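You operate a simulated robot arm through the tools that you are given. There is no shell and no other tool.

Carry out the task below with a simulated robot arm. There is one attempt and no reset: what you move stays moved.

JOB
Put things in order on the top of the tea chest. At the end: the grey jar stands where the black bowl stood; the red battery from the top of the tea chest stands where the brown bottle (marked "BARLEY") stood; the brown bottle stands where the grey jar stood; the black bowl is on the beige wooden tray; whatever was shut is shut again. Leave all else as you found it, and nothing knocked over.
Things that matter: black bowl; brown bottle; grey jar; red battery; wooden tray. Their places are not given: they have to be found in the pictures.

The check looks at the end state, three seconds after you hand in, the way a careful person would. Anything else that was tipped, shoved, dropped, spilled or broken makes it a failure.

ROBOT AND FRAMES
A 6-joint arm with a two-finger parallel gripper, fixed in place. Base frame: the origin is at the foot of the arm, x ahead of it, y to its left, z up; the work surface is at about z = 0. Units: cm, rad, N and s.
With the tool pointing down near the work surface it reaches from about 16 to 42 cm from the base axis. Its first joint turns from -1.152 to 1.152 rad. Payload 1.57 kg.
The TCP is the grasp point between the finger pads, 3 cm short of the fingertips. In the tool frame z runs along the fingers and y along their closing line. The gripper opens to 8 cm. The fingers are 1.7 cm wide and 1.2 cm thick; the gripper's body (4 by 8.2 cm) begins 8 cm behind the TCP.
Orientation is told as [roll, pitch, yaw] about the base's x, y, z axes, in that order, counted from this pose: with the fingers straight down and closing along the base's y, the tool's x points along the base's -x, its y along +y and its z along -z.

CONTROLS
- The arm moves only by the tool jog_arm. Its argument "deltas" is a list of rows, each a list of 2 entries, a list of its own where there are three numbers: the shift along the base's x, y, z in cm, then the turn, a rotation vector about the base's x, y, z in rad. In form: [[[x, y, z], [wx, wy, wz]], ...]. A call has 1 to 20 rows; each row shifts and turns the commanded pose from where the row before left it. "fingers" is the gripper command, from -1 (shut) to 1 (fully open), values between in proportion, set as the call begins (left out, the last holds). A row lasts 0.2 s, in which the tool goes at most 5 cm and 0.15 rad; a call with a longer step from one row to the next is refused whole, and so is a gripper value outside its range. Where a pose cannot be reached the arm comes as near as it can. A force on the tool above 40 N (or 10 N above the force at the start of the call, whichever is more), or a blocked arm, ends the call early, and 0.2 s more pass. Each finger travels about 15.3 cm/s and halts on what it meets, pressing with about 25 N; the grip force reading is that of the motor and also rises with nothing between the fingers. The clock runs only during rows and for 0.2 s after the last one: add rows that do not move to give the fingers time. The reply holds the time, the measured pose of the TCP, the force on the tool along the base axes, the opening and the grip force, in the units named above and with some noise, with the torque about the TCP (base axes, N m) and any sound that the robot's microphone picked up, and new pictures: "pictures" is both (left out), scene, wrist or none.
- Cameras (640 x 400 px; columns grow to the right, rows downward): "scene" is fixed at [6.23, -34.08, 41.17]; the picture's right is [0.70, -0.72, 0.00], its down [-0.48, -0.47, -0.74] and it looks along [0.53, 0.52, -0.67] (base axes); focal length 214 px, centre (320, 200). "wrist" rides on the gripper at [7.2, -0.7, -12.2] in the tool frame; the picture's right is [0.09, 1.00, 0.00], its down [-0.84, 0.08, -0.54] and it looks along [-0.54, 0.05, 0.84] (tool axes); focal length 238 px, centre (320, 200).
- pixel_to_xyz(camera, pixels): there is no depth. For up to 12 entries [column, row, z] of the newest picture of that camera ("zoom" is the newest enlarged one), the place [x, y] in the base frame at which the ray of that pixel passes the height z, good to about 0.2 cm. No time passes.
- zoom(camera, box): a new picture of the part [left, top, right, bottom] of that camera's present view, enlarged. No time passes.
- sign_off(): hands the job in; it is judged then, once.

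Open the gripper and draw the arm clear of the work before you hand the job in, unless the task says otherwise.

The tools are called after "Request:" as a command line: name --argument value ..., lists and objects as JSON in quotes. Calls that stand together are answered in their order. jog_arm: Moves the arm, as the interface text tells. Its arguments: {"type":"object","properties":{"deltas":{"type":"array","items":{"type":"array"}},"fingers":{"type":"number"},"pictures":{"type":"string","enum":["both","scene","wrist","none"]}},"required":["deltas"]} The other tools are called the same way: pixel_to_xyz (camera, pixels) gives the place at which the rays of pixels pass given heights; zoom (camera, box) takes an enlarged picture of a part of a camera's view; sign_off () hands the job in.

At the start:

```text
time_s: 0.0
position: [22.57, 4.18, 25.65]
tool_rot: [0.003, 0.0, 0.0]
wrist_force: [-0.4, -1.1, -1.0]
ft_torque: [0.01, 0.03, -0.02]
width: 8.01
grip_force: 0.1
```

scene: 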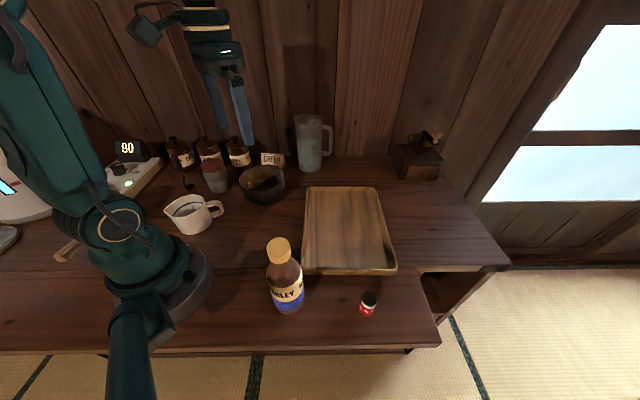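
wrist: 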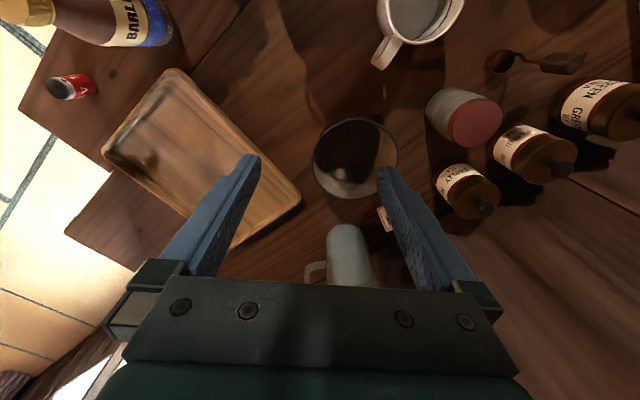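

The scene picture shows a brown bottle at about (285,275), a red battery at (368,304), the tray at (348,230), a black bowl at (262,183) and a jar-like object at (215,175). I'll enlarge these areas to tell them apart before I move.

Request:
zoom --camera "scene" --box '[150, 110, 350, 235]'

Request:
zoom --camera "scene" --box '[240, 200, 440, 325]'

Request:
zoom --camera "wrist" --box '[300, 0, 640, 290]'

Request:
zoom --camera "scene" --box '[0, 110, 200, 270]'

```text
3.20 times, centred on (250, 172) of scene
```

zoom: 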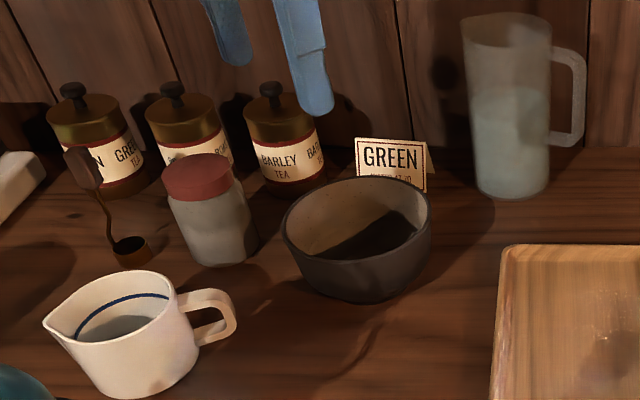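

```text
3.20 times, centred on (340, 262) of scene
```

zoom: 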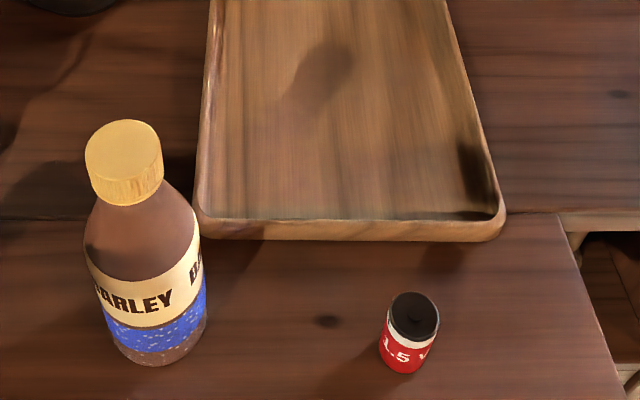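

```text
1.38 times, centred on (470, 145) of wrist
```

zoom: 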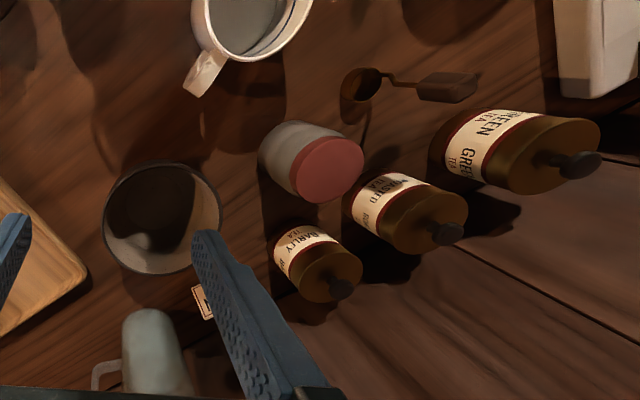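

```text
2.50 times, centred on (100, 190) of scene
```

zoom: 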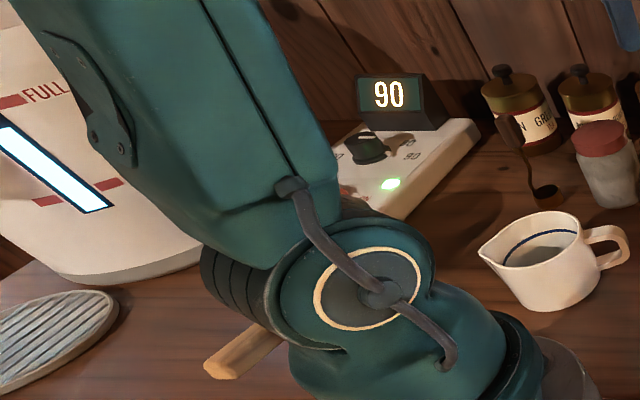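

The scene picture makes clear that the grey jar with the red lid is at (215,178), the bowl at (262,183), the brown bottle at (285,280) and the battery at (368,305). I'll work out their places on the surface from both cameras, starting with table heights.

Request:
pixel_to_xyz --camera "scene" --pixels '[[288, 312, 0], [366, 314, 0], [263, 202, 0], [217, 192, 0], [302, 272, 0], [397, 272, 0], [306, 187, 0], [377, 187, 0], [510, 264, 0], [440, 345, 0], [420, 270, 0], [310, 170, 0]]'

Request:
pixel_to_xyz --camera "wrist" --pixels '[[20, 108, 0], [65, 232, 0], [110, 175, 0], [75, 88, 0], [102, 155, 0], [172, 68, 0], [300, 200, 0], [355, 158, 0], [440, 105, 0], [150, 35, 0], [185, 62, 0], [390, 220, 0]]'

```text
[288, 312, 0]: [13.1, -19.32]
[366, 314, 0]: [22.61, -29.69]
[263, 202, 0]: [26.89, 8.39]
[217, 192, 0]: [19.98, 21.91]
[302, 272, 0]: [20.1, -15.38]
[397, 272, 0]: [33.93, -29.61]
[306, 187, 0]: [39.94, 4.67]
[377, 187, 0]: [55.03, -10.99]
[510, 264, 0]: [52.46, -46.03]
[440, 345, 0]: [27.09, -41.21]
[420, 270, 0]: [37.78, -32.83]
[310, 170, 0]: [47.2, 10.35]
```

```text
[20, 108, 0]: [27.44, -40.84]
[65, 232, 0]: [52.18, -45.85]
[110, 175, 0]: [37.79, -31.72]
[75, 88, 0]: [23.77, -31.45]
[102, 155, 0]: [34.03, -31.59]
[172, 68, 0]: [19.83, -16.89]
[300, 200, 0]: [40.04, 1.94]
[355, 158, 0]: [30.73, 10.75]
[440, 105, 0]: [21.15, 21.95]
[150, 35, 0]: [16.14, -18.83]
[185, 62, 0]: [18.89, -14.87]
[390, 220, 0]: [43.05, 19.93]
```

All parts of the surface lie at z≈0, since the corner at (440,345) in scene and (20,108) in wrist give the same place. Next I find the heights of the jar lid, bottle cap, bowl rim, battery top and canisters by crossing rays from both cameras.

Request:
pixel_to_xyz --camera "scene" --pixels '[[211.6, 165.3, 5], [211.6, 165.3, 8], [211.6, 165.3, 11], [280, 244, 12], [280, 244, 16], [280, 244, 20], [369, 297, 3], [369, 297, 6], [262, 180, 5], [262, 180, 8], [239, 139, 8], [239, 139, 12]]'

Request:
pixel_to_xyz --camera "wrist" --pixels '[[475.8, 123.3, 5], [475.8, 123.3, 8], [475.8, 123.3, 11], [25, 10, 12], [25, 10, 16], [25, 10, 20], [58, 91, 3], [58, 91, 6], [355, 158, 5], [355, 158, 8], [487, 209, 8], [487, 209, 12]]'

```text
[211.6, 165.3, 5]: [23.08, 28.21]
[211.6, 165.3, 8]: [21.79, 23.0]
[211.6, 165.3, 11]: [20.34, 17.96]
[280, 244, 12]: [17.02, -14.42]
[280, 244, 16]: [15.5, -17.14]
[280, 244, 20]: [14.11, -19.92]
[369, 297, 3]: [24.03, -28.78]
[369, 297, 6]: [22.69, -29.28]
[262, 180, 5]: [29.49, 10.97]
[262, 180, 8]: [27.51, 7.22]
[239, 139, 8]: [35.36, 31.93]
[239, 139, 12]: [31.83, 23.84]
```

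```text
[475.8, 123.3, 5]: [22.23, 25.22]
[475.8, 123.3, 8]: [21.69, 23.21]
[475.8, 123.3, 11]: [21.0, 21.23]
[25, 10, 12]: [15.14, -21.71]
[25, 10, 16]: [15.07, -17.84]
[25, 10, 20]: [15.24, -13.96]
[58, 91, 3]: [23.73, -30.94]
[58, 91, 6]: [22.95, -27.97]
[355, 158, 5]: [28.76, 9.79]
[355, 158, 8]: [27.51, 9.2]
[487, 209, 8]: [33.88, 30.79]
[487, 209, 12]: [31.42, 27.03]
```

The crossings put the jar lid at about (21.7,23.1) with its top at z≈8. The bottle cap is near (15.2,-17.5) with top z≈16, the battery near (23,-29) with top z≈5, and the bowl rim at z≈6–7. I'll enlarge the wrist view around the jar, bowl and battery for precise edges.

Request:
zoom --camera "wrist" --box '[400, 30, 600, 155]'

Request:
zoom --camera "wrist" --box '[280, 90, 440, 190]'

Request:
zoom --camera "wrist" --box '[0, 0, 200, 125]'

Request:
zoom --camera "scene" --box '[160, 130, 288, 210]'

```text
3.20 times, centred on (500, 92) of wrist
```

zoom: 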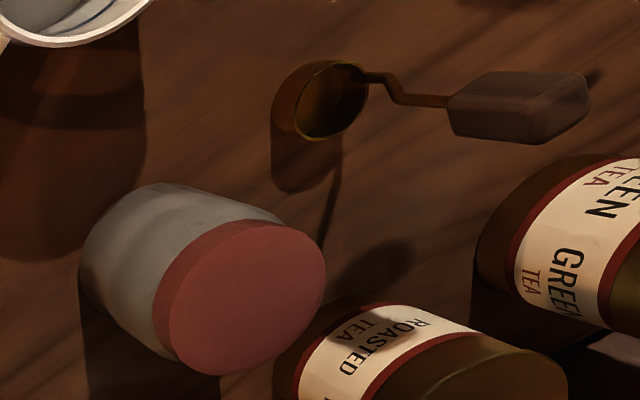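

```text
4.00 times, centred on (360, 140) of wrist
```

zoom: 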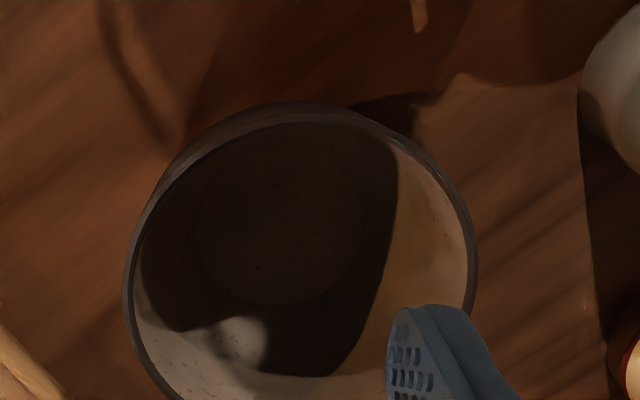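

```text
3.20 times, centred on (100, 62) of wrist
```

zoom: 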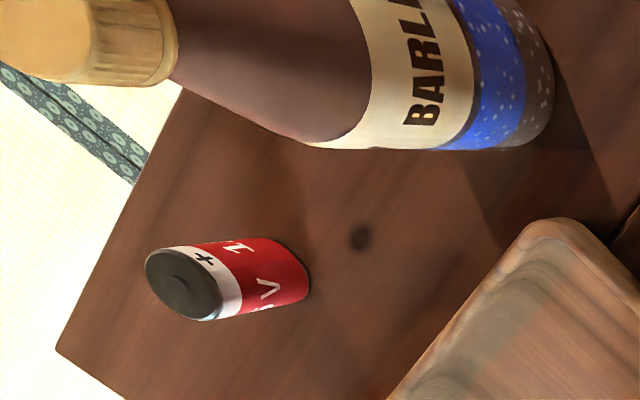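

```text
5.00 times, centred on (224, 170) of scene
```

zoom: 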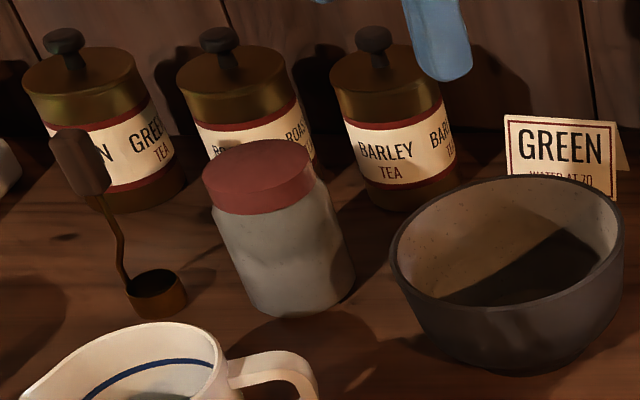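

The bowl is empty and the dark patch is only shadow. The scoop beside the jar stands upright on its cup, with the handle rising from scene (191,187) to (174,158). It could tip easily, so I locate its cup and handle top, and the neighbouring canisters, before going near the jar.

Request:
pixel_to_xyz --camera "scene" --pixels '[[191.4, 186.6, 0], [191.4, 186.6, 2], [174, 158, 6], [174, 158, 9], [174, 158, 12], [205, 141, 8], [205, 141, 11], [172, 142, 11], [236, 136, 9], [236, 136, 11], [218, 218, 5], [218, 205, 5]]'

Request:
pixel_to_xyz --camera "wrist" --pixels '[[504.7, 60.6, 0], [504.7, 60.6, 2], [579.7, 62.8, 6], [579.7, 62.8, 9], [579.7, 62.8, 12], [565, 173, 8], [565, 173, 11], [640, 122, 11], [487, 209, 9], [487, 209, 11], [382, 62, 5], [382, 62, 3]]'

```text
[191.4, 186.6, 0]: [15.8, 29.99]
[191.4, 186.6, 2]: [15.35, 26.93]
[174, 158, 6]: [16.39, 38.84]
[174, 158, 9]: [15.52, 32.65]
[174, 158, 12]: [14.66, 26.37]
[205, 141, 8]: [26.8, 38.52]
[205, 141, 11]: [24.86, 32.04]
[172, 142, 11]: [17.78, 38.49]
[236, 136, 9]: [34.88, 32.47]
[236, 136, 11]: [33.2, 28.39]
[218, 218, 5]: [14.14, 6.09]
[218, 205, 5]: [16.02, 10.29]
```

```text
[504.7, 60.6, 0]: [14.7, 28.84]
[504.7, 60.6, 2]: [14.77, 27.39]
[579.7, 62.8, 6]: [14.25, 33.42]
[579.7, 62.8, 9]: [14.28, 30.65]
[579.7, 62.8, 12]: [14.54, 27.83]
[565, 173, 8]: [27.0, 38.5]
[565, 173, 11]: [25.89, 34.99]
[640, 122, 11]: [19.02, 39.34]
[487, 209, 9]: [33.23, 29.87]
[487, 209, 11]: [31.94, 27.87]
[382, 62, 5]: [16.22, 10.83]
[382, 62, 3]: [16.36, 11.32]
```

The scoop's cup is at about (15,27.3) with its handle up to z≈11, and the canisters are about 10 cm beyond the jar, so the jar can be gripped along base y. First I move over the bowl for a clear look down at it.

Request:
jog_arm --deltas '[[[1.8, 1.7, -0.6], [0, 0, 0]], [[1.8, 1.7, -0.6], [0, 0, 0]], [[1.8, 1.7, -0.6], [0, 0, 0]], [[0, 0, 0], [0, 0, 0]]]' --fingers 1 --pictures "both"

```text
time_s: 1.0
position: [27.73, 9.14, 23.77]
tool_rot: [0.003, 0.001, -0.001]
wrist_force: [0.3, 0.3, -0.8]
ft_torque: [-0.05, 0.0, -0.01]
width: 8.02
grip_force: 0.1
```

scene: 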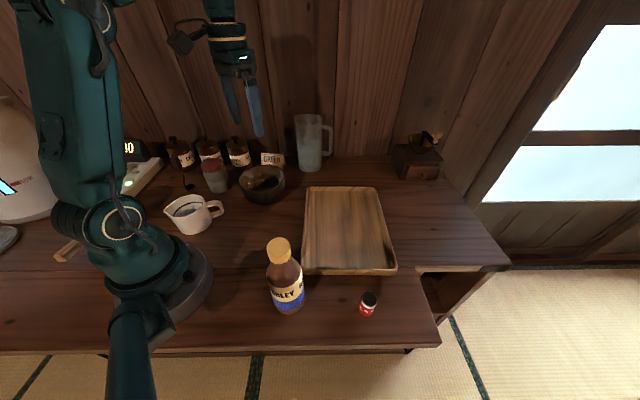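
wrist: 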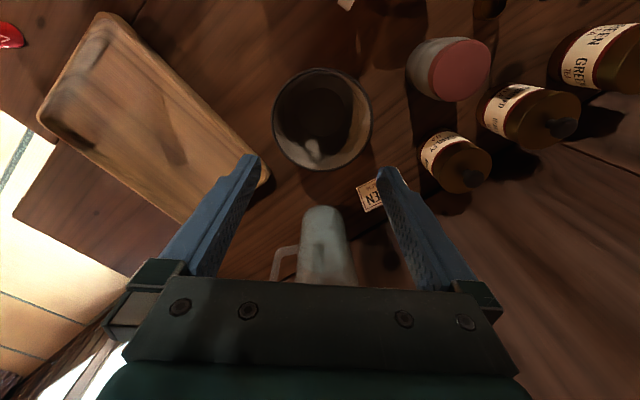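

The bowl now shows whole in the wrist view, between columns 272 and 372 and rows 68 to 170. I enlarge it for exact edges.

Request:
zoom --camera "wrist" --box '[240, 50, 432, 170]'

Request:
zoom --camera "scene" --box '[215, 145, 311, 205]'

```text
3.33 times, centred on (336, 110) of wrist
```

zoom: 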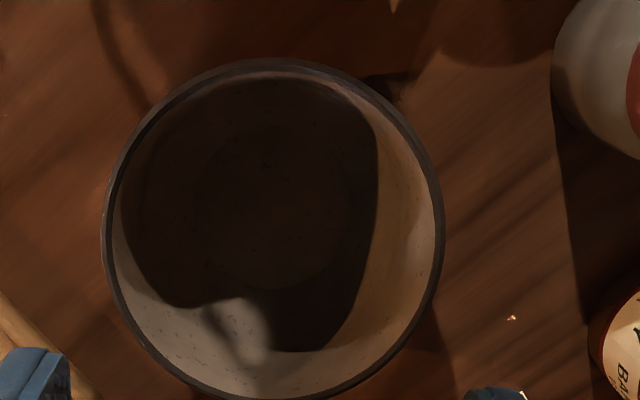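

```text
6.67 times, centred on (263, 175) of scene
```

zoom: 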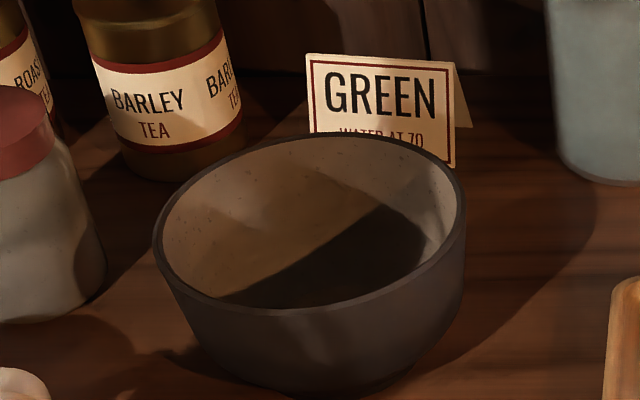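

The rim ellipse is centred at wrist (322.2,118.7) and scene (261.4,178.2). I cross these rays and those of the rim edges.

Request:
pixel_to_xyz --camera "wrist" --pixels '[[322.2, 118.7, 5], [322.2, 118.7, 6], [322.2, 118.7, 7], [322.2, 118.7, 8], [271.5, 122, 6], [373.2, 122, 6], [322, 67.4, 6], [322, 170, 6], [271.5, 122, 7], [373.2, 122, 7]]'

Request:
pixel_to_xyz --camera "scene" --pixels '[[261.4, 178.2, 5], [261.4, 178.2, 6], [261.4, 178.2, 7], [261.4, 178.2, 8], [238, 182, 6], [285, 178, 6], [265, 204, 0], [251, 196, 0], [283, 192, 0]]'

```text
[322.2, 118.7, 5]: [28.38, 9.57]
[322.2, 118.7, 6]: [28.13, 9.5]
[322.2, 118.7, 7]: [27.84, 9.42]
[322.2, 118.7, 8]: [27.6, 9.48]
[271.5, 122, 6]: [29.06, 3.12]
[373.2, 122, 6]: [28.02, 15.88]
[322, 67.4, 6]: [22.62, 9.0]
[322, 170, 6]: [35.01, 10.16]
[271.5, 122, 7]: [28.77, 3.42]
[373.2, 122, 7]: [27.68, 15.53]
```

```text
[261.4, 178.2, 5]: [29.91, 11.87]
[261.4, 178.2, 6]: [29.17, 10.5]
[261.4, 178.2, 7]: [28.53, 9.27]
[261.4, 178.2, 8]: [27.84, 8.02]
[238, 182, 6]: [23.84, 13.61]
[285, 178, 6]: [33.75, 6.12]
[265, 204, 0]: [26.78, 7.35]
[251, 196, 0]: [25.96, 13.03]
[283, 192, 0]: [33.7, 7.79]
```

The rim is at z≈6.8, centred at (28.4,9.45), with radius ≈6.05. That is wider than the gripper opens, so I'll hold it by the rim on its +y side, with the tool leaned about 0.26 rad to follow the wall. I go first to a point above that side with the fingers part open.

Request:
jog_arm --deltas '[[[0.134, 1.71, -1.61], [-0.13, 0, 0]], [[0.134, 1.71, -1.61], [-0.13, 0, 0]], [[0.134, 1.71, -1.61], [0, 0, 0]], [[0.134, 1.71, -1.61], [0, 0, 0]], [[0.134, 1.71, -1.61], [0, 0, 0]], [[0, 0, 0], [0, 0, 0]], [[0, 0, 0], [0, 0, 0]]]' --fingers -0.25 --pictures "both"

```text
time_s: 2.6
position: [28.55, 17.65, 15.66]
tool_rot: [-0.259, 0.0, -0.002]
wrist_force: [-0.6, 0.0, -0.4]
ft_torque: [0.01, 0.01, 0.04]
width: 2.98
grip_force: 0.1
```

scene: 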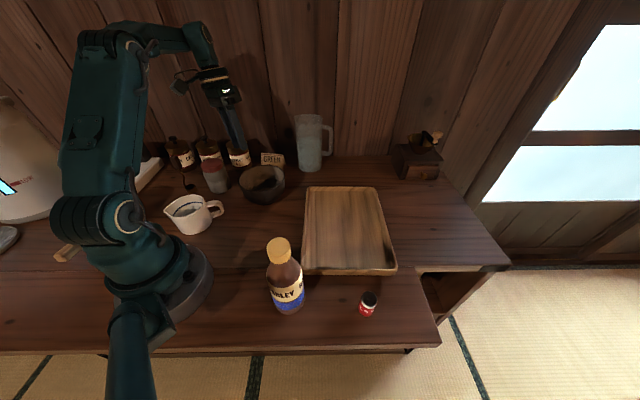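
wrist: 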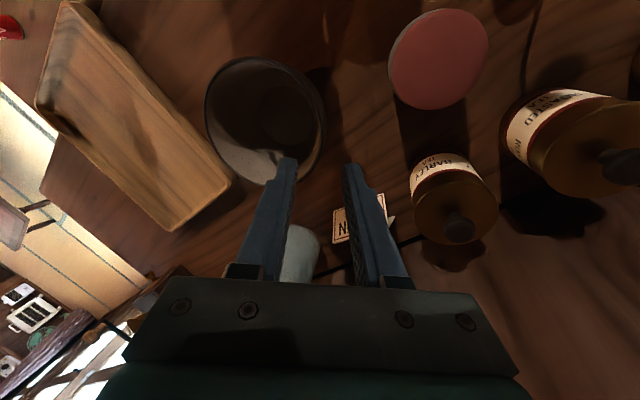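

The bowl (265,120 in wrist) lies along the line of the fingers, which are 3 cm apart. I go down along the tool axis most of the way and check that the rim sits between the fingertips.

Request:
jog_arm --deltas '[[[-0.03, -0.37, -1.4], [0, 0, 0]], [[-0.03, -0.37, -1.4], [0, 0, 0]], [[-0.03, -0.37, -1.4], [0, 0, 0]], [[-0.03, -0.37, -1.4], [0, 0, 0]], [[0, 0, 0], [0, 0, 0]]]' --pictures "both"

Request:
zoom --camera "wrist" --box '[160, 60, 416, 220]'

Request:
zoom --camera "scene" --box '[180, 100, 308, 210]'

```text
time_s: 3.8
position: [28.45, 16.21, 9.98]
tool_rot: [-0.259, 0.001, 0.0]
wrist_force: [-0.1, 0.2, -0.4]
ft_torque: [0.02, -0.02, -0.01]
width: 3.01
grip_force: 0.1
```

scene: 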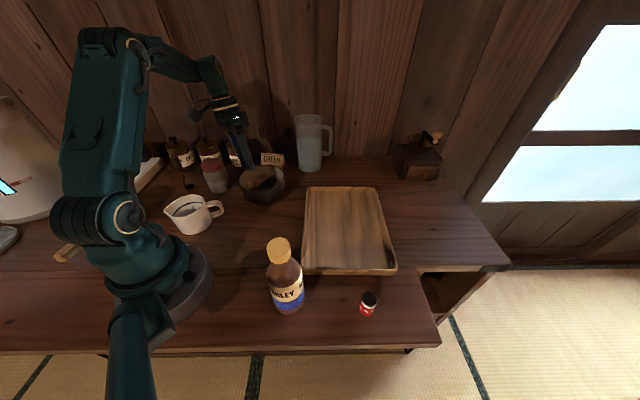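
wrist: 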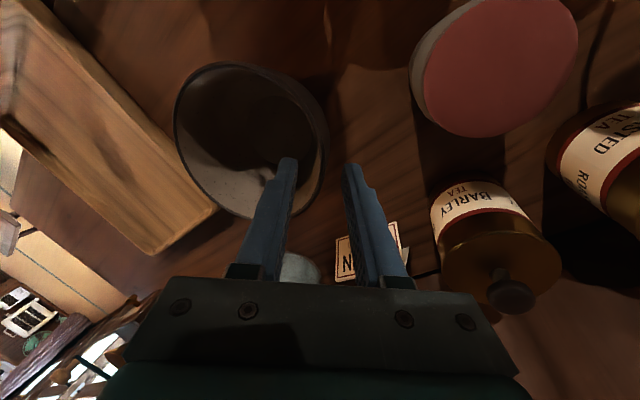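

```text
2.50 times, centred on (288, 140) of wrist
```

zoom: 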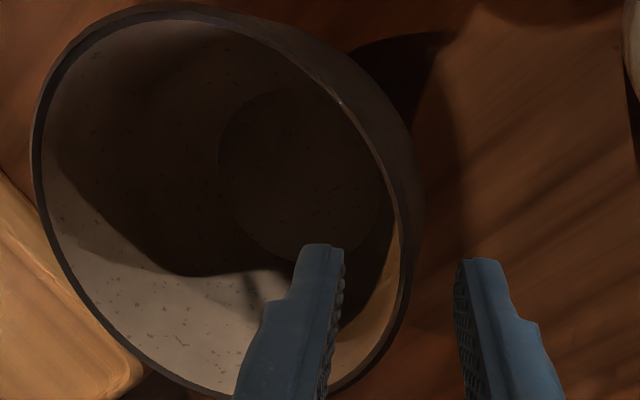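

```text
3.64 times, centred on (244, 155) of scene
```

zoom: 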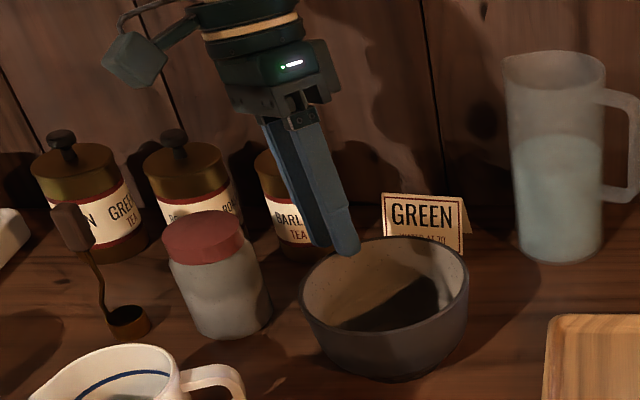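

The rim (zoom column 405) sits about midway between the inner tip (325) and the outer tip (480). I lower the remaining 4 cm and watch the force.

Request:
jog_arm --deltas '[[[0, -0.27, -1.0], [0, 0, 0]], [[0, -0.27, -1.0], [0, 0, 0]], [[0, -0.27, -1.0], [0, 0, 0]], [[0, -0.25, -0.9], [0, 0, 0]], [[0, 0, 0], [0, 0, 0]]]' --pictures "both"

Request:
zoom --camera "wrist" --box '[160, 60, 416, 220]'

Request:
zoom --camera "scene" --box '[200, 120, 328, 210]'

```text
time_s: 5.0
position: [28.48, 15.0, 6.08]
tool_rot: [-0.259, 0.0, 0.0]
wrist_force: [0.4, 0.5, -0.1]
ft_torque: [-0.02, -0.01, 0.0]
width: 2.99
grip_force: 0.1
```

scene: 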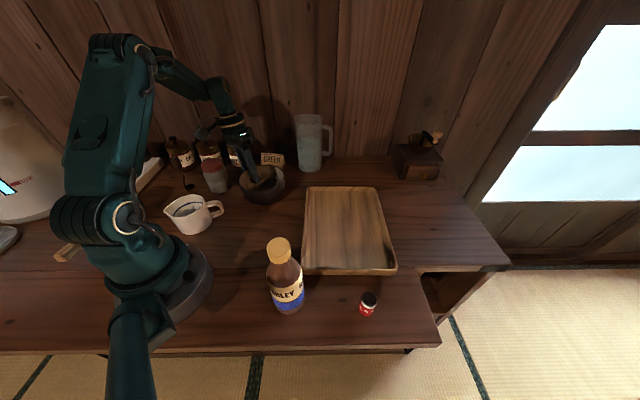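
wrist: 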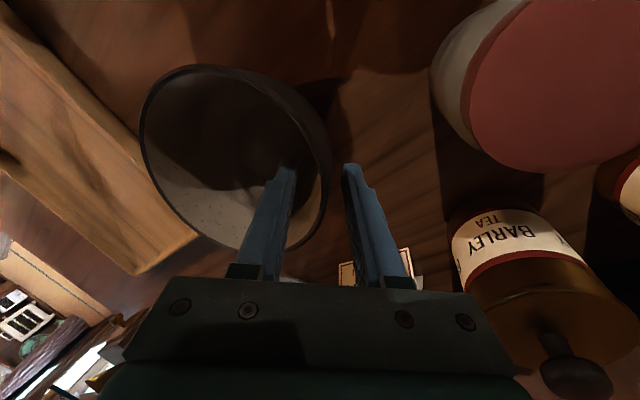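

```text
2.50 times, centred on (288, 140) of wrist
```

zoom: 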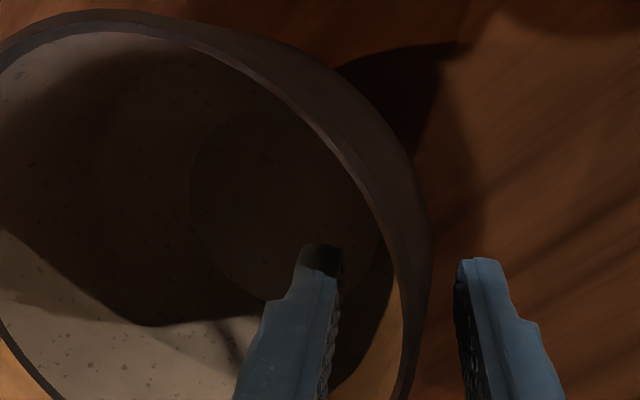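

```text
4.44 times, centred on (264, 165) of scene
```

zoom: 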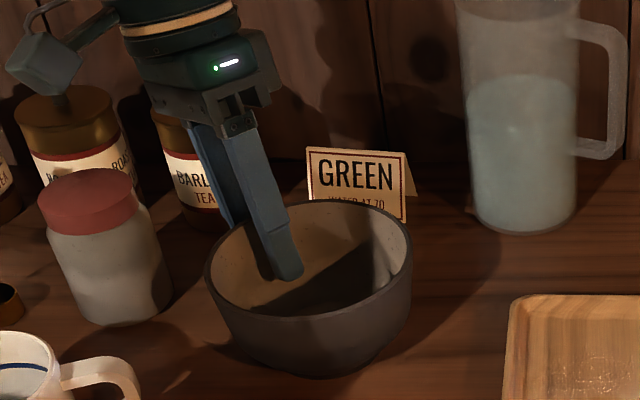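

The inner finger is inside the bowl and the outer one outside, with no contact force. I close on the rim and hold still while the grip builds.

Request:
jog_arm --deltas '[[[0, 0, 0], [0, 0, 0]], [[0, 0, 0], [0, 0, 0]], [[0, 0, 0], [0, 0, 0]], [[0, 0, 0], [0, 0, 0]]]' --fingers -1 --pictures "both"

Request:
zoom --camera "wrist" --box '[160, 60, 416, 220]'

Request:
zoom --camera "scene" --box '[200, 120, 328, 210]'

```text
time_s: 6.0
position: [28.5, 15.16, 6.16]
tool_rot: [-0.258, 0.001, 0.001]
wrist_force: [3.6, -2.6, 7.1]
ft_torque: [-0.9, -0.09, 0.38]
width: 0.76
grip_force: 25.2
```

scene: 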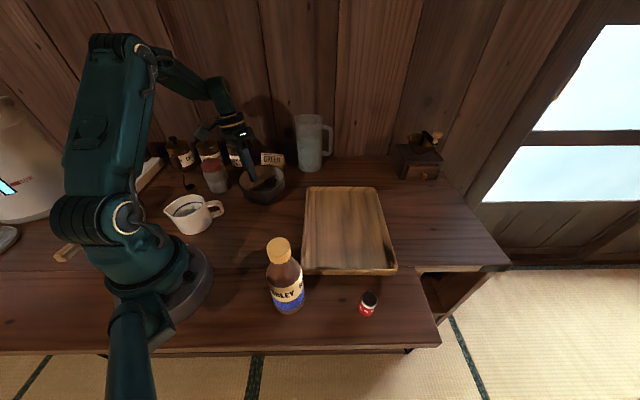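
wrist: 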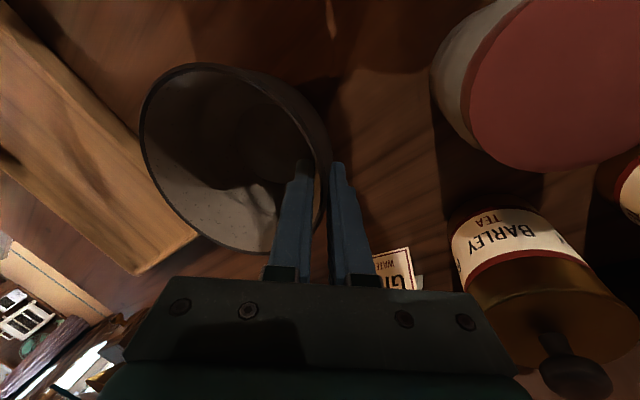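

```text
2.50 times, centred on (288, 140) of wrist
```

zoom: 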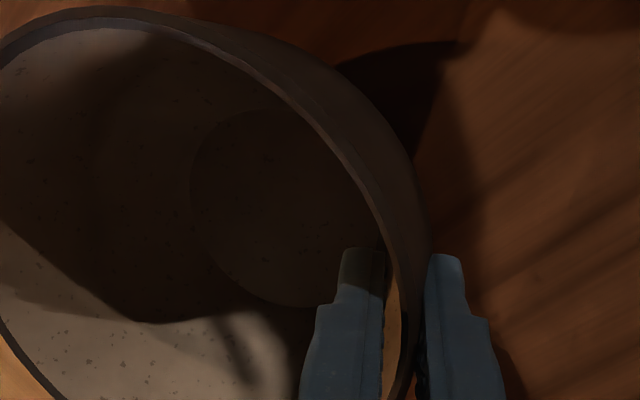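

```text
4.44 times, centred on (264, 165) of scene
```

zoom: 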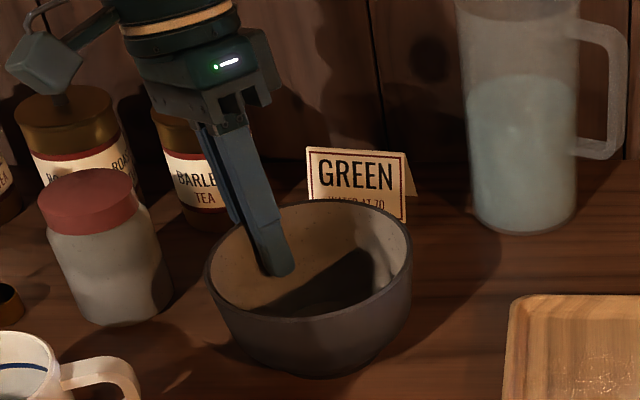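

The grip holds at 25 N with 0.76 cm between the fingers, and the bowl has hardly shifted. I lift gently by 8 cm and check how it hangs.

Request:
jog_arm --deltas '[[[0, 0, 0.5], [0, 0, 0]], [[0, 0, 0.8], [0, 0, 0]], [[0, 0, 1.1], [0, 0, 0]], [[0, 0, 1.4], [0, 0, 0]], [[0, 0, 1.4], [0, 0, 0]], [[0, 0, 1.4], [0, 0, 0]], [[0, 0, 1.0], [0, 0, 0]], [[0, 0, 0.5], [0, 0, 0]], [[0, 0, 0], [0, 0, 0]]]' --fingers -1 --pictures "both"

Request:
zoom --camera "scene" --box '[200, 100, 328, 210]'

```text
time_s: 8.0
position: [28.34, 15.18, 14.37]
tool_rot: [-0.261, -0.001, 0.002]
wrist_force: [-0.2, -0.5, -3.8]
ft_torque: [0.19, 0.03, -0.02]
width: 0.71
grip_force: 25.0
```

scene: 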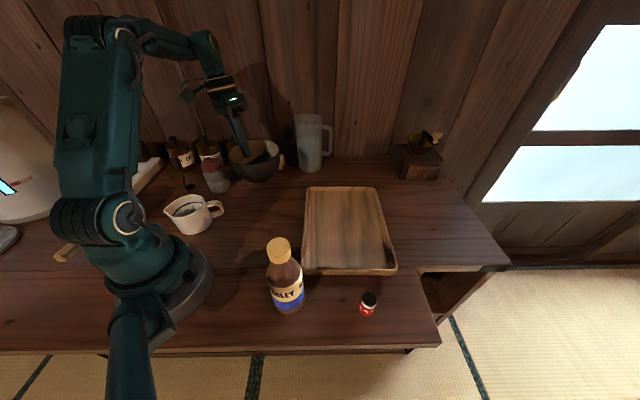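
wrist: 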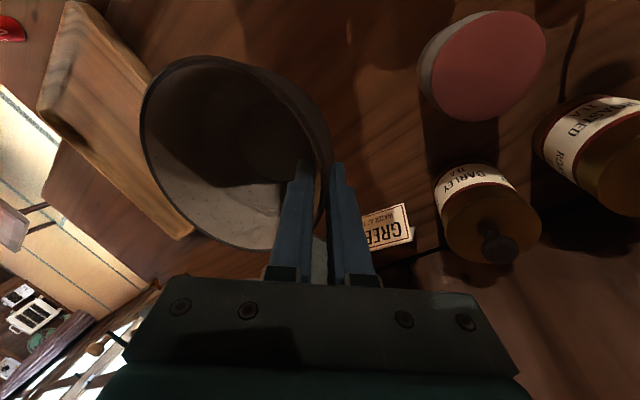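

```text
3.64 times, centred on (264, 155) of scene
```

zoom: 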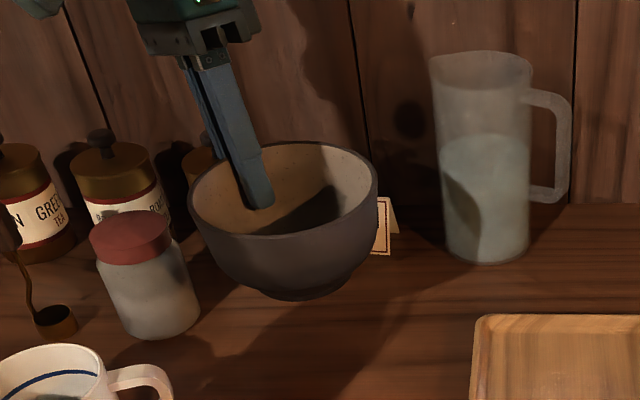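

The bowl hangs almost level, and the wrist view shows it at the same place relative to the fingers. I carry it slowly over to the tray, keeping its bottom at z≈8, well clear of the jug.

Request:
jog_arm --deltas '[[[0.1, -0.4, 0], [0, 0, 0]], [[0.2, -0.8, 0], [0, 0, 0]], [[0.35, -1.3, 0], [0, 0, 0]], [[0.4, -1.6, 0], [0, 0, 0]], [[0.4, -1.7, 0], [0, 0, 0]], [[0.4, -1.7, 0], [0, 0, 0]], [[0.4, -1.7, 0], [0, 0, 0]], [[0.4, -1.7, 0], [0, 0, 0]], [[0.4, -1.7, 0], [0, 0, 0]], [[0.4, -1.7, 0], [0, 0, 0]], [[0.4, -1.7, 0], [0, 0, 0]], [[0.4, -1.7, 0], [0, 0, 0]], [[0.4, -1.7, 0], [0, 0, 0]], [[0.4, -1.5, 0], [0, 0, 0]], [[0.4, -1.3, 0], [0, 0, 0]], [[0.35, -0.8, 0], [0, 0, 0]], [[0.2, -0.4, 0], [0, 0, 0]], [[0, 0, 0], [0, 0, 0]]]' --fingers -1 --pictures "both"

Request:
zoom --camera "scene" --box '[270, 130, 430, 280]'

```text
time_s: 11.8
position: [34.43, -8.27, 14.17]
tool_rot: [-0.259, 0.0, 0.0]
wrist_force: [0.6, 0.0, -3.6]
ft_torque: [0.19, 0.02, -0.01]
width: 0.71
grip_force: 24.8
```

scene: 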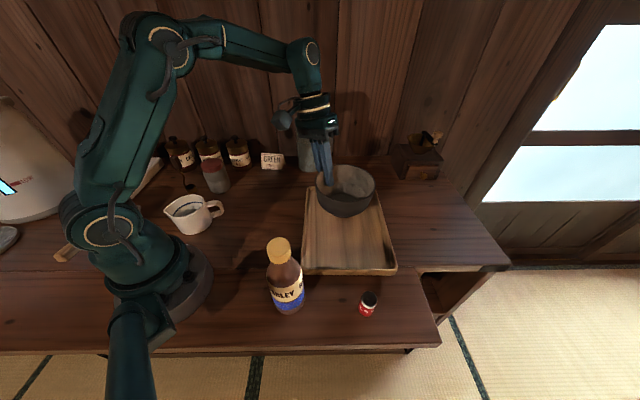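
wrist: 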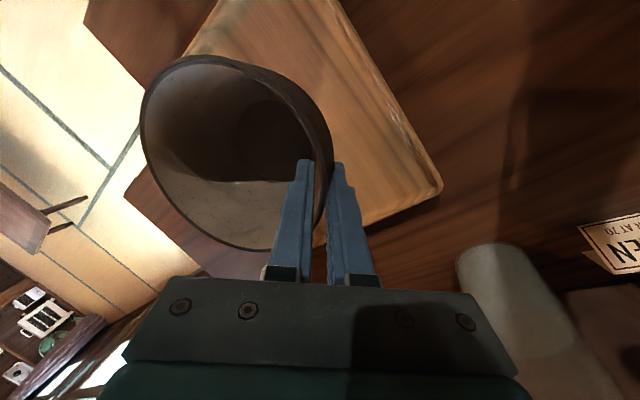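

```text
2.67 times, centred on (350, 205) of scene
```

zoom: 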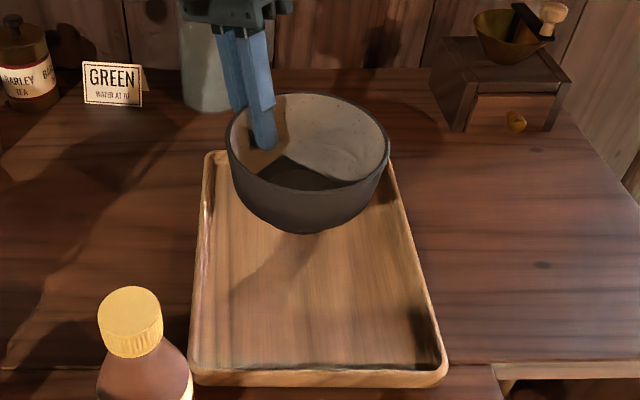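

The bowl is above the middle of the tray at about (34.3,-14), with its bottom near z≈8 and the tray floor about z≈1. I lower 6 cm and then look again.

Request:
jog_arm --deltas '[[[0, 0, -0.4], [0, 0, 0]], [[0, 0, -0.8], [0, 0, 0]], [[0, 0, -1.0], [0, 0, 0]], [[0, 0, -1.0], [0, 0, 0]], [[0, 0, -1.0], [0, 0, 0]], [[0, 0, -0.8], [0, 0, 0]], [[0, 0, -0.6], [0, 0, 0]], [[0, 0, -0.3], [0, 0, 0]], [[0, 0, 0], [0, 0, 0]]]' --fingers -1 --pictures "both"

Request:
zoom --camera "scene" --box '[290, 160, 418, 280]'

```text
time_s: 13.8
position: [34.63, -8.33, 8.5]
tool_rot: [-0.257, 0.0, -0.002]
wrist_force: [-0.1, -0.1, -3.8]
ft_torque: [0.2, 0.02, 0.03]
width: 0.7
grip_force: 24.8
```

scene: 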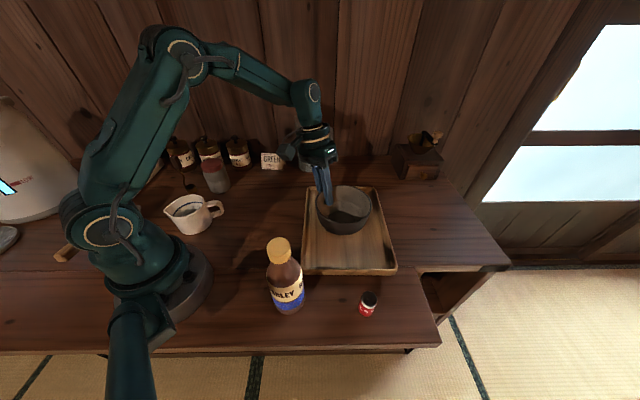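
wrist: 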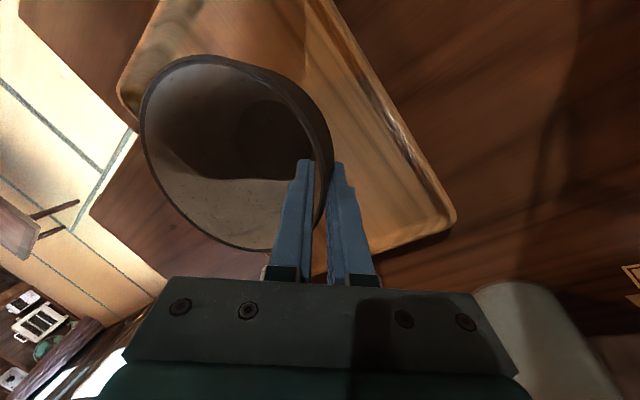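

```text
3.33 times, centred on (354, 220) of scene
```

zoom: 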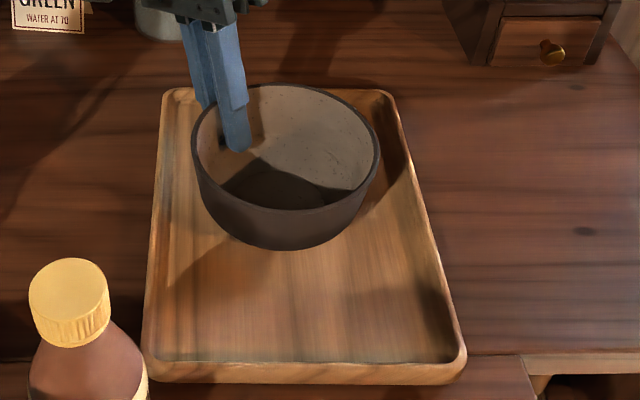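

The bowl is about 1–1.5 cm above the tray floor and well inside the rims. I lower in small steps until the force reading shows contact.

Request:
jog_arm --deltas '[[[-0.05, 0, -0.25], [0, 0, 0]], [[-0.05, 0, -0.25], [0, 0, 0]], [[0, 0, -0.25], [0, 0, 0]], [[0, 0, 0], [0, 0, 0]]]' --fingers -1 --pictures "none"

Request:
jog_arm --deltas '[[[0, 0, -0.15], [0, 0, 0]], [[0, 0, -0.15], [0, 0, 0]], [[0, 0, 0], [0, 0, 0]]]' --fingers -1 --pictures "scene"

```text
time_s: 14.8
position: [34.43, -8.21, 7.76]
tool_rot: [-0.257, 0.0, 0.001]
wrist_force: [-0.4, -0.8, -3.5]
ft_torque: [0.15, 0.0, -0.01]
width: 0.72
grip_force: 24.6
```

```text
time_s: 15.6
position: [34.38, -8.26, 7.48]
tool_rot: [-0.258, -0.002, -0.001]
wrist_force: [-0.6, 0.1, -3.1]
ft_torque: [0.17, -0.01, 0.01]
width: 0.68
grip_force: 25.3
```

scene: 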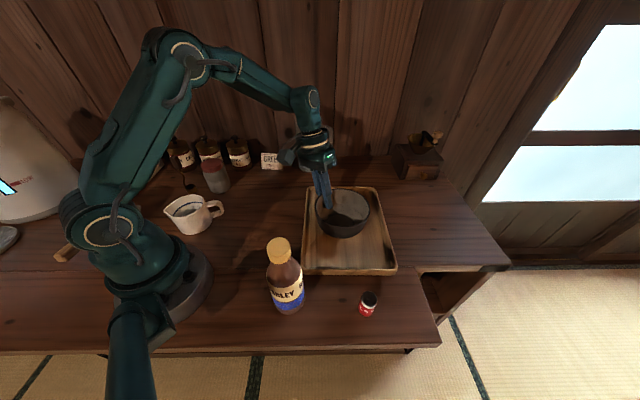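

At z=7.48 the tool force is still about -3.1 N, so there is no contact yet. I go on down in small steps.

Request:
jog_arm --deltas '[[[0, 0, -0.15], [0, 0, 0]], [[0, 0, -0.15], [0, 0, 0]], [[0, 0, 0], [0, 0, 0]]]' --fingers -1 --pictures "none"

```text
time_s: 16.4
position: [34.54, -8.3, 7.2]
tool_rot: [-0.258, -0.002, 0.002]
wrist_force: [0.7, 7.9, 14.5]
ft_torque: [-0.85, 0.5, -0.24]
width: 0.72
grip_force: 25.1
```

Force jumped to +14.5 N, so the bowl rests on the tray floor. I ease up 0.1 cm and open the fingers to about 2.4 cm.

Request:
jog_arm --deltas '[[[0, 0, 0.1], [0, 0, 0]], [[0, 0, 0], [0, 0, 0]]]' --fingers -1 --pictures "none"

Request:
jog_arm --deltas '[[[0, 0, 0], [0, 0, 0]], [[0, 0, 0], [0, 0, 0]], [[0, 0, 0], [0, 0, 0]]]' --fingers -0.4 --pictures "both"

Request:
zoom --camera "scene" --box '[290, 160, 418, 280]'

Request:
zoom --camera "wrist" --box '[110, 40, 410, 250]'

```text
time_s: 17.0
position: [34.48, -8.19, 7.07]
tool_rot: [-0.258, 0.001, 0.001]
wrist_force: [2.4, -2.0, 2.0]
ft_torque: [-0.42, -0.1, 0.22]
width: 0.71
grip_force: 25.0
```

```text
time_s: 17.8
position: [34.44, -8.17, 7.16]
tool_rot: [-0.259, -0.001, 0.0]
wrist_force: [-0.3, 0.3, 0.2]
ft_torque: [0.02, -0.01, 0.0]
width: 2.38
grip_force: 0.0
```

scene: 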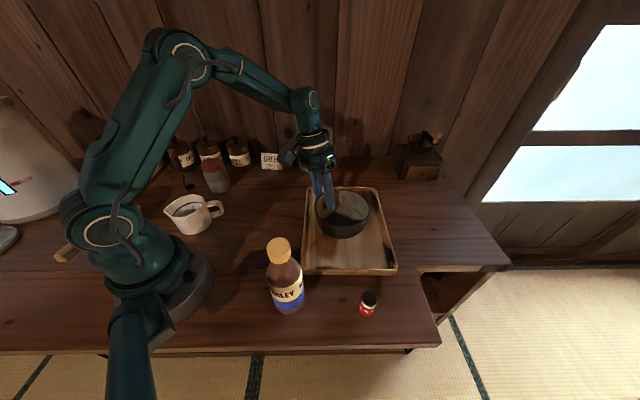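
wrist: 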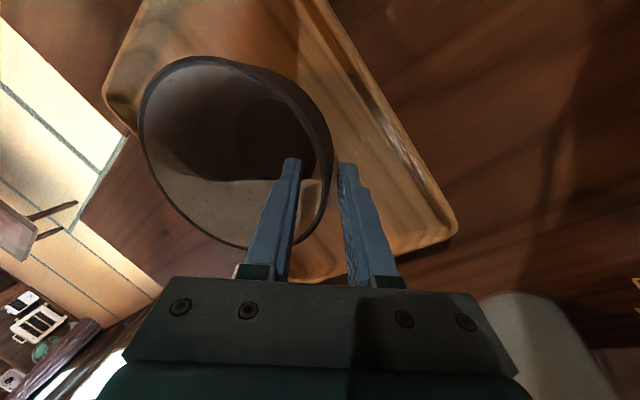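

```text
3.33 times, centred on (354, 220) of scene
```

zoom: 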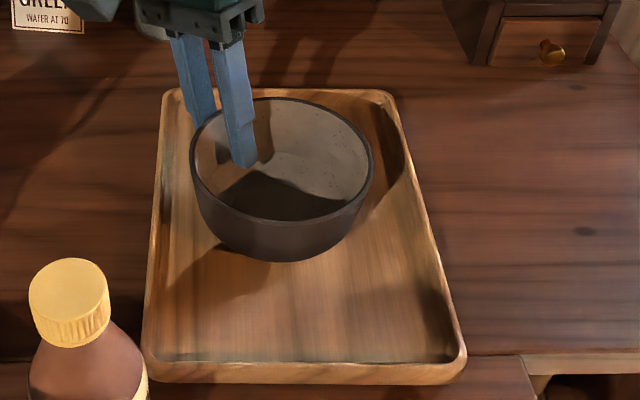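

```text
1.90 times, centred on (260, 145) of wrist
```

zoom: 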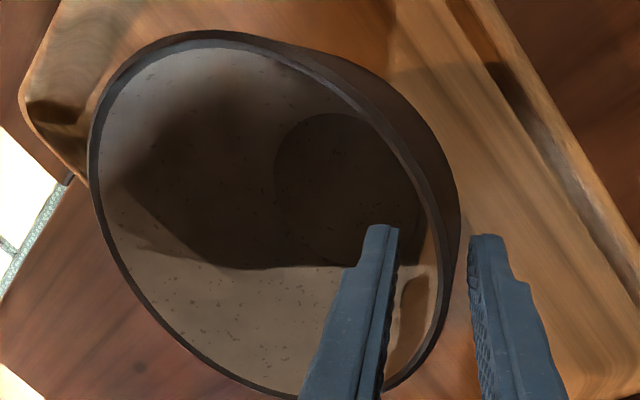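

The bowl sits flat and free in the tray, with the fingers clear on both sides of its rim. I withdraw along the tool axis, then straighten the tool and move over towards the jar.

Request:
jog_arm --deltas '[[[0, 0.27, 1.0], [0, 0, 0]], [[0, 0.4, 1.5], [0, 0, 0]], [[0, 0.4, 1.5], [0, 0, 0]], [[0, 0.4, 1.5], [0, 0, 0]], [[0, 0.4, 1.5], [0, 0, 0]], [[0, 0.4, 1.5], [0, 0, 0]], [[0, 0.4, 1.5], [0, 0, 0]], [[0, 0, 0], [0, 0, 0]]]' --fingers -0.4 --pictures "none"

Request:
jog_arm --deltas '[[[-1.2, 2.5, 0.8], [0.13, 0, 0]], [[-1.2, 2.5, 0.8], [0.13, 0, 0]], [[-1.2, 2.5, 0.8], [0, 0, 0]], [[-1.2, 2.5, 0.8], [0, 0, 0]], [[-1.2, 2.5, 0.8], [0, 0, 0]], [[-1.2, 2.5, 0.8], [0, 0, 0]], [[-1.2, 2.5, 0.8], [0, 0, 0]], [[-1.2, 2.5, 0], [0, 0, 0]], [[-1.2, 2.5, 0], [0, 0, 0]], [[-1.2, 2.5, 0], [0, 0, 0]], [[0, 0, 0], [0, 0, 0]]]' --fingers 1 --pictures "both"

Request:
zoom --camera "scene" --box '[290, 160, 418, 280]'

Request:
zoom --camera "scene" --box '[160, 130, 288, 210]'

```text
time_s: 19.6
position: [34.5, -5.59, 17.16]
tool_rot: [-0.259, 0.001, 0.0]
wrist_force: [0.3, -0.9, 0.8]
ft_torque: [0.02, 0.0, -0.02]
width: 2.39
grip_force: 0.0
```

```text
time_s: 22.0
position: [22.36, 19.35, 22.76]
tool_rot: [0.0, 0.001, 0.001]
wrist_force: [-0.4, -0.4, -0.3]
ft_torque: [0.02, 0.01, 0.02]
width: 8.03
grip_force: 0.0
```

scene: 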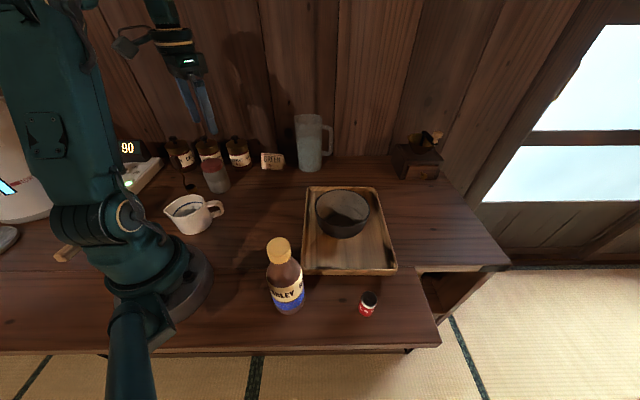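
wrist: 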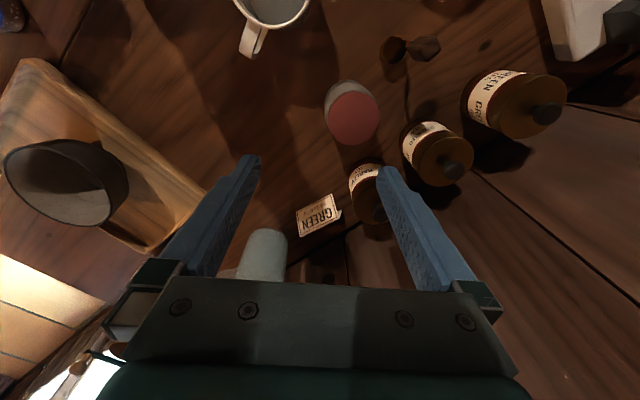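

```text
3.33 times, centred on (354, 220) of scene
```

zoom: 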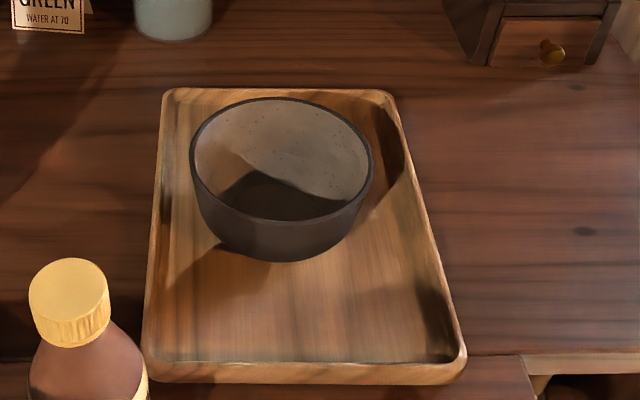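

```text
5.00 times, centred on (224, 170) of scene
```

zoom: 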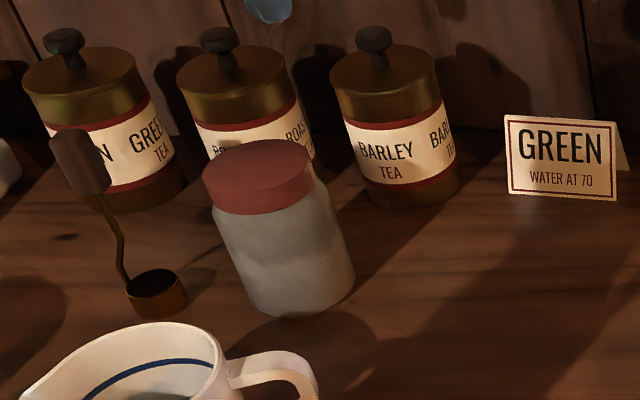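

The bowl stands level in the tray. The jar shows at wrist (352,115), and I enlarge it to fix its lid centre and the gaps around it.

Request:
zoom --camera "wrist" --box '[290, 30, 450, 180]'

Request:
zoom --camera "wrist" --box '[300, 65, 412, 155]'

```text
2.67 times, centred on (370, 105) of wrist
```

zoom: 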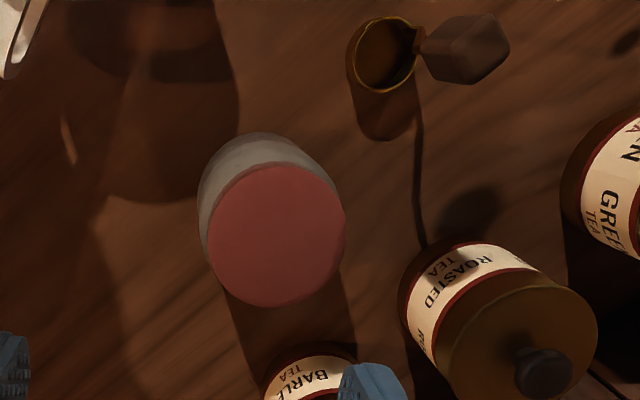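

```text
4.44 times, centred on (356, 110) of wrist
```

zoom: 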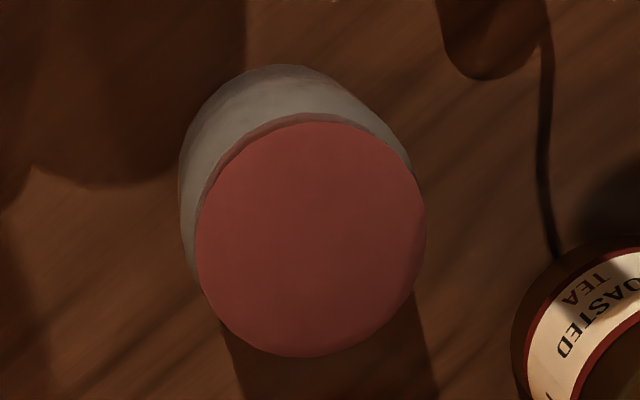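

The lid top is centred at wrist (353.9,118.9) and scene (211.4,163.2). I cross these and also get the jar base and lid edges.

Request:
pixel_to_xyz --camera "wrist" --pixels '[[353.9, 118.9, 7], [353.9, 118.9, 8], [353.9, 118.9, 9], [327.9, 120, 8], [379.9, 116, 8], [354, 92.5, 8], [354, 145.4, 8], [353.9, 118.9, 8.5]]'

Request:
pixel_to_xyz --camera "scene" --pixels '[[211.4, 163.2, 7], [211.4, 163.2, 8], [211.4, 163.2, 9], [220.2, 187.4, 0], [209.4, 190, 0], [231.2, 185, 0], [220, 193.6, 0], [211.4, 163.2, 8.5]]'

```text
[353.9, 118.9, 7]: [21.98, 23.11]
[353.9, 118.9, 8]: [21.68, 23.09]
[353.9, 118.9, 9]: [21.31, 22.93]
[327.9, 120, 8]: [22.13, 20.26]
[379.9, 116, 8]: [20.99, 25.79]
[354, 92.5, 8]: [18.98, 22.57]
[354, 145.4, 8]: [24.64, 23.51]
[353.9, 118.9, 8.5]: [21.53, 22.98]
```

```text
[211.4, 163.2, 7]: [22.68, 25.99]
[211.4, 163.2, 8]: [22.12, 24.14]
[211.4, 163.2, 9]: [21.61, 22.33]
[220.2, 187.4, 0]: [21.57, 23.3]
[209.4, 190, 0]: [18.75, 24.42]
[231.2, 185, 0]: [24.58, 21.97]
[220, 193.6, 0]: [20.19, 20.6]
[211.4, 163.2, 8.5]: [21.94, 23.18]
```

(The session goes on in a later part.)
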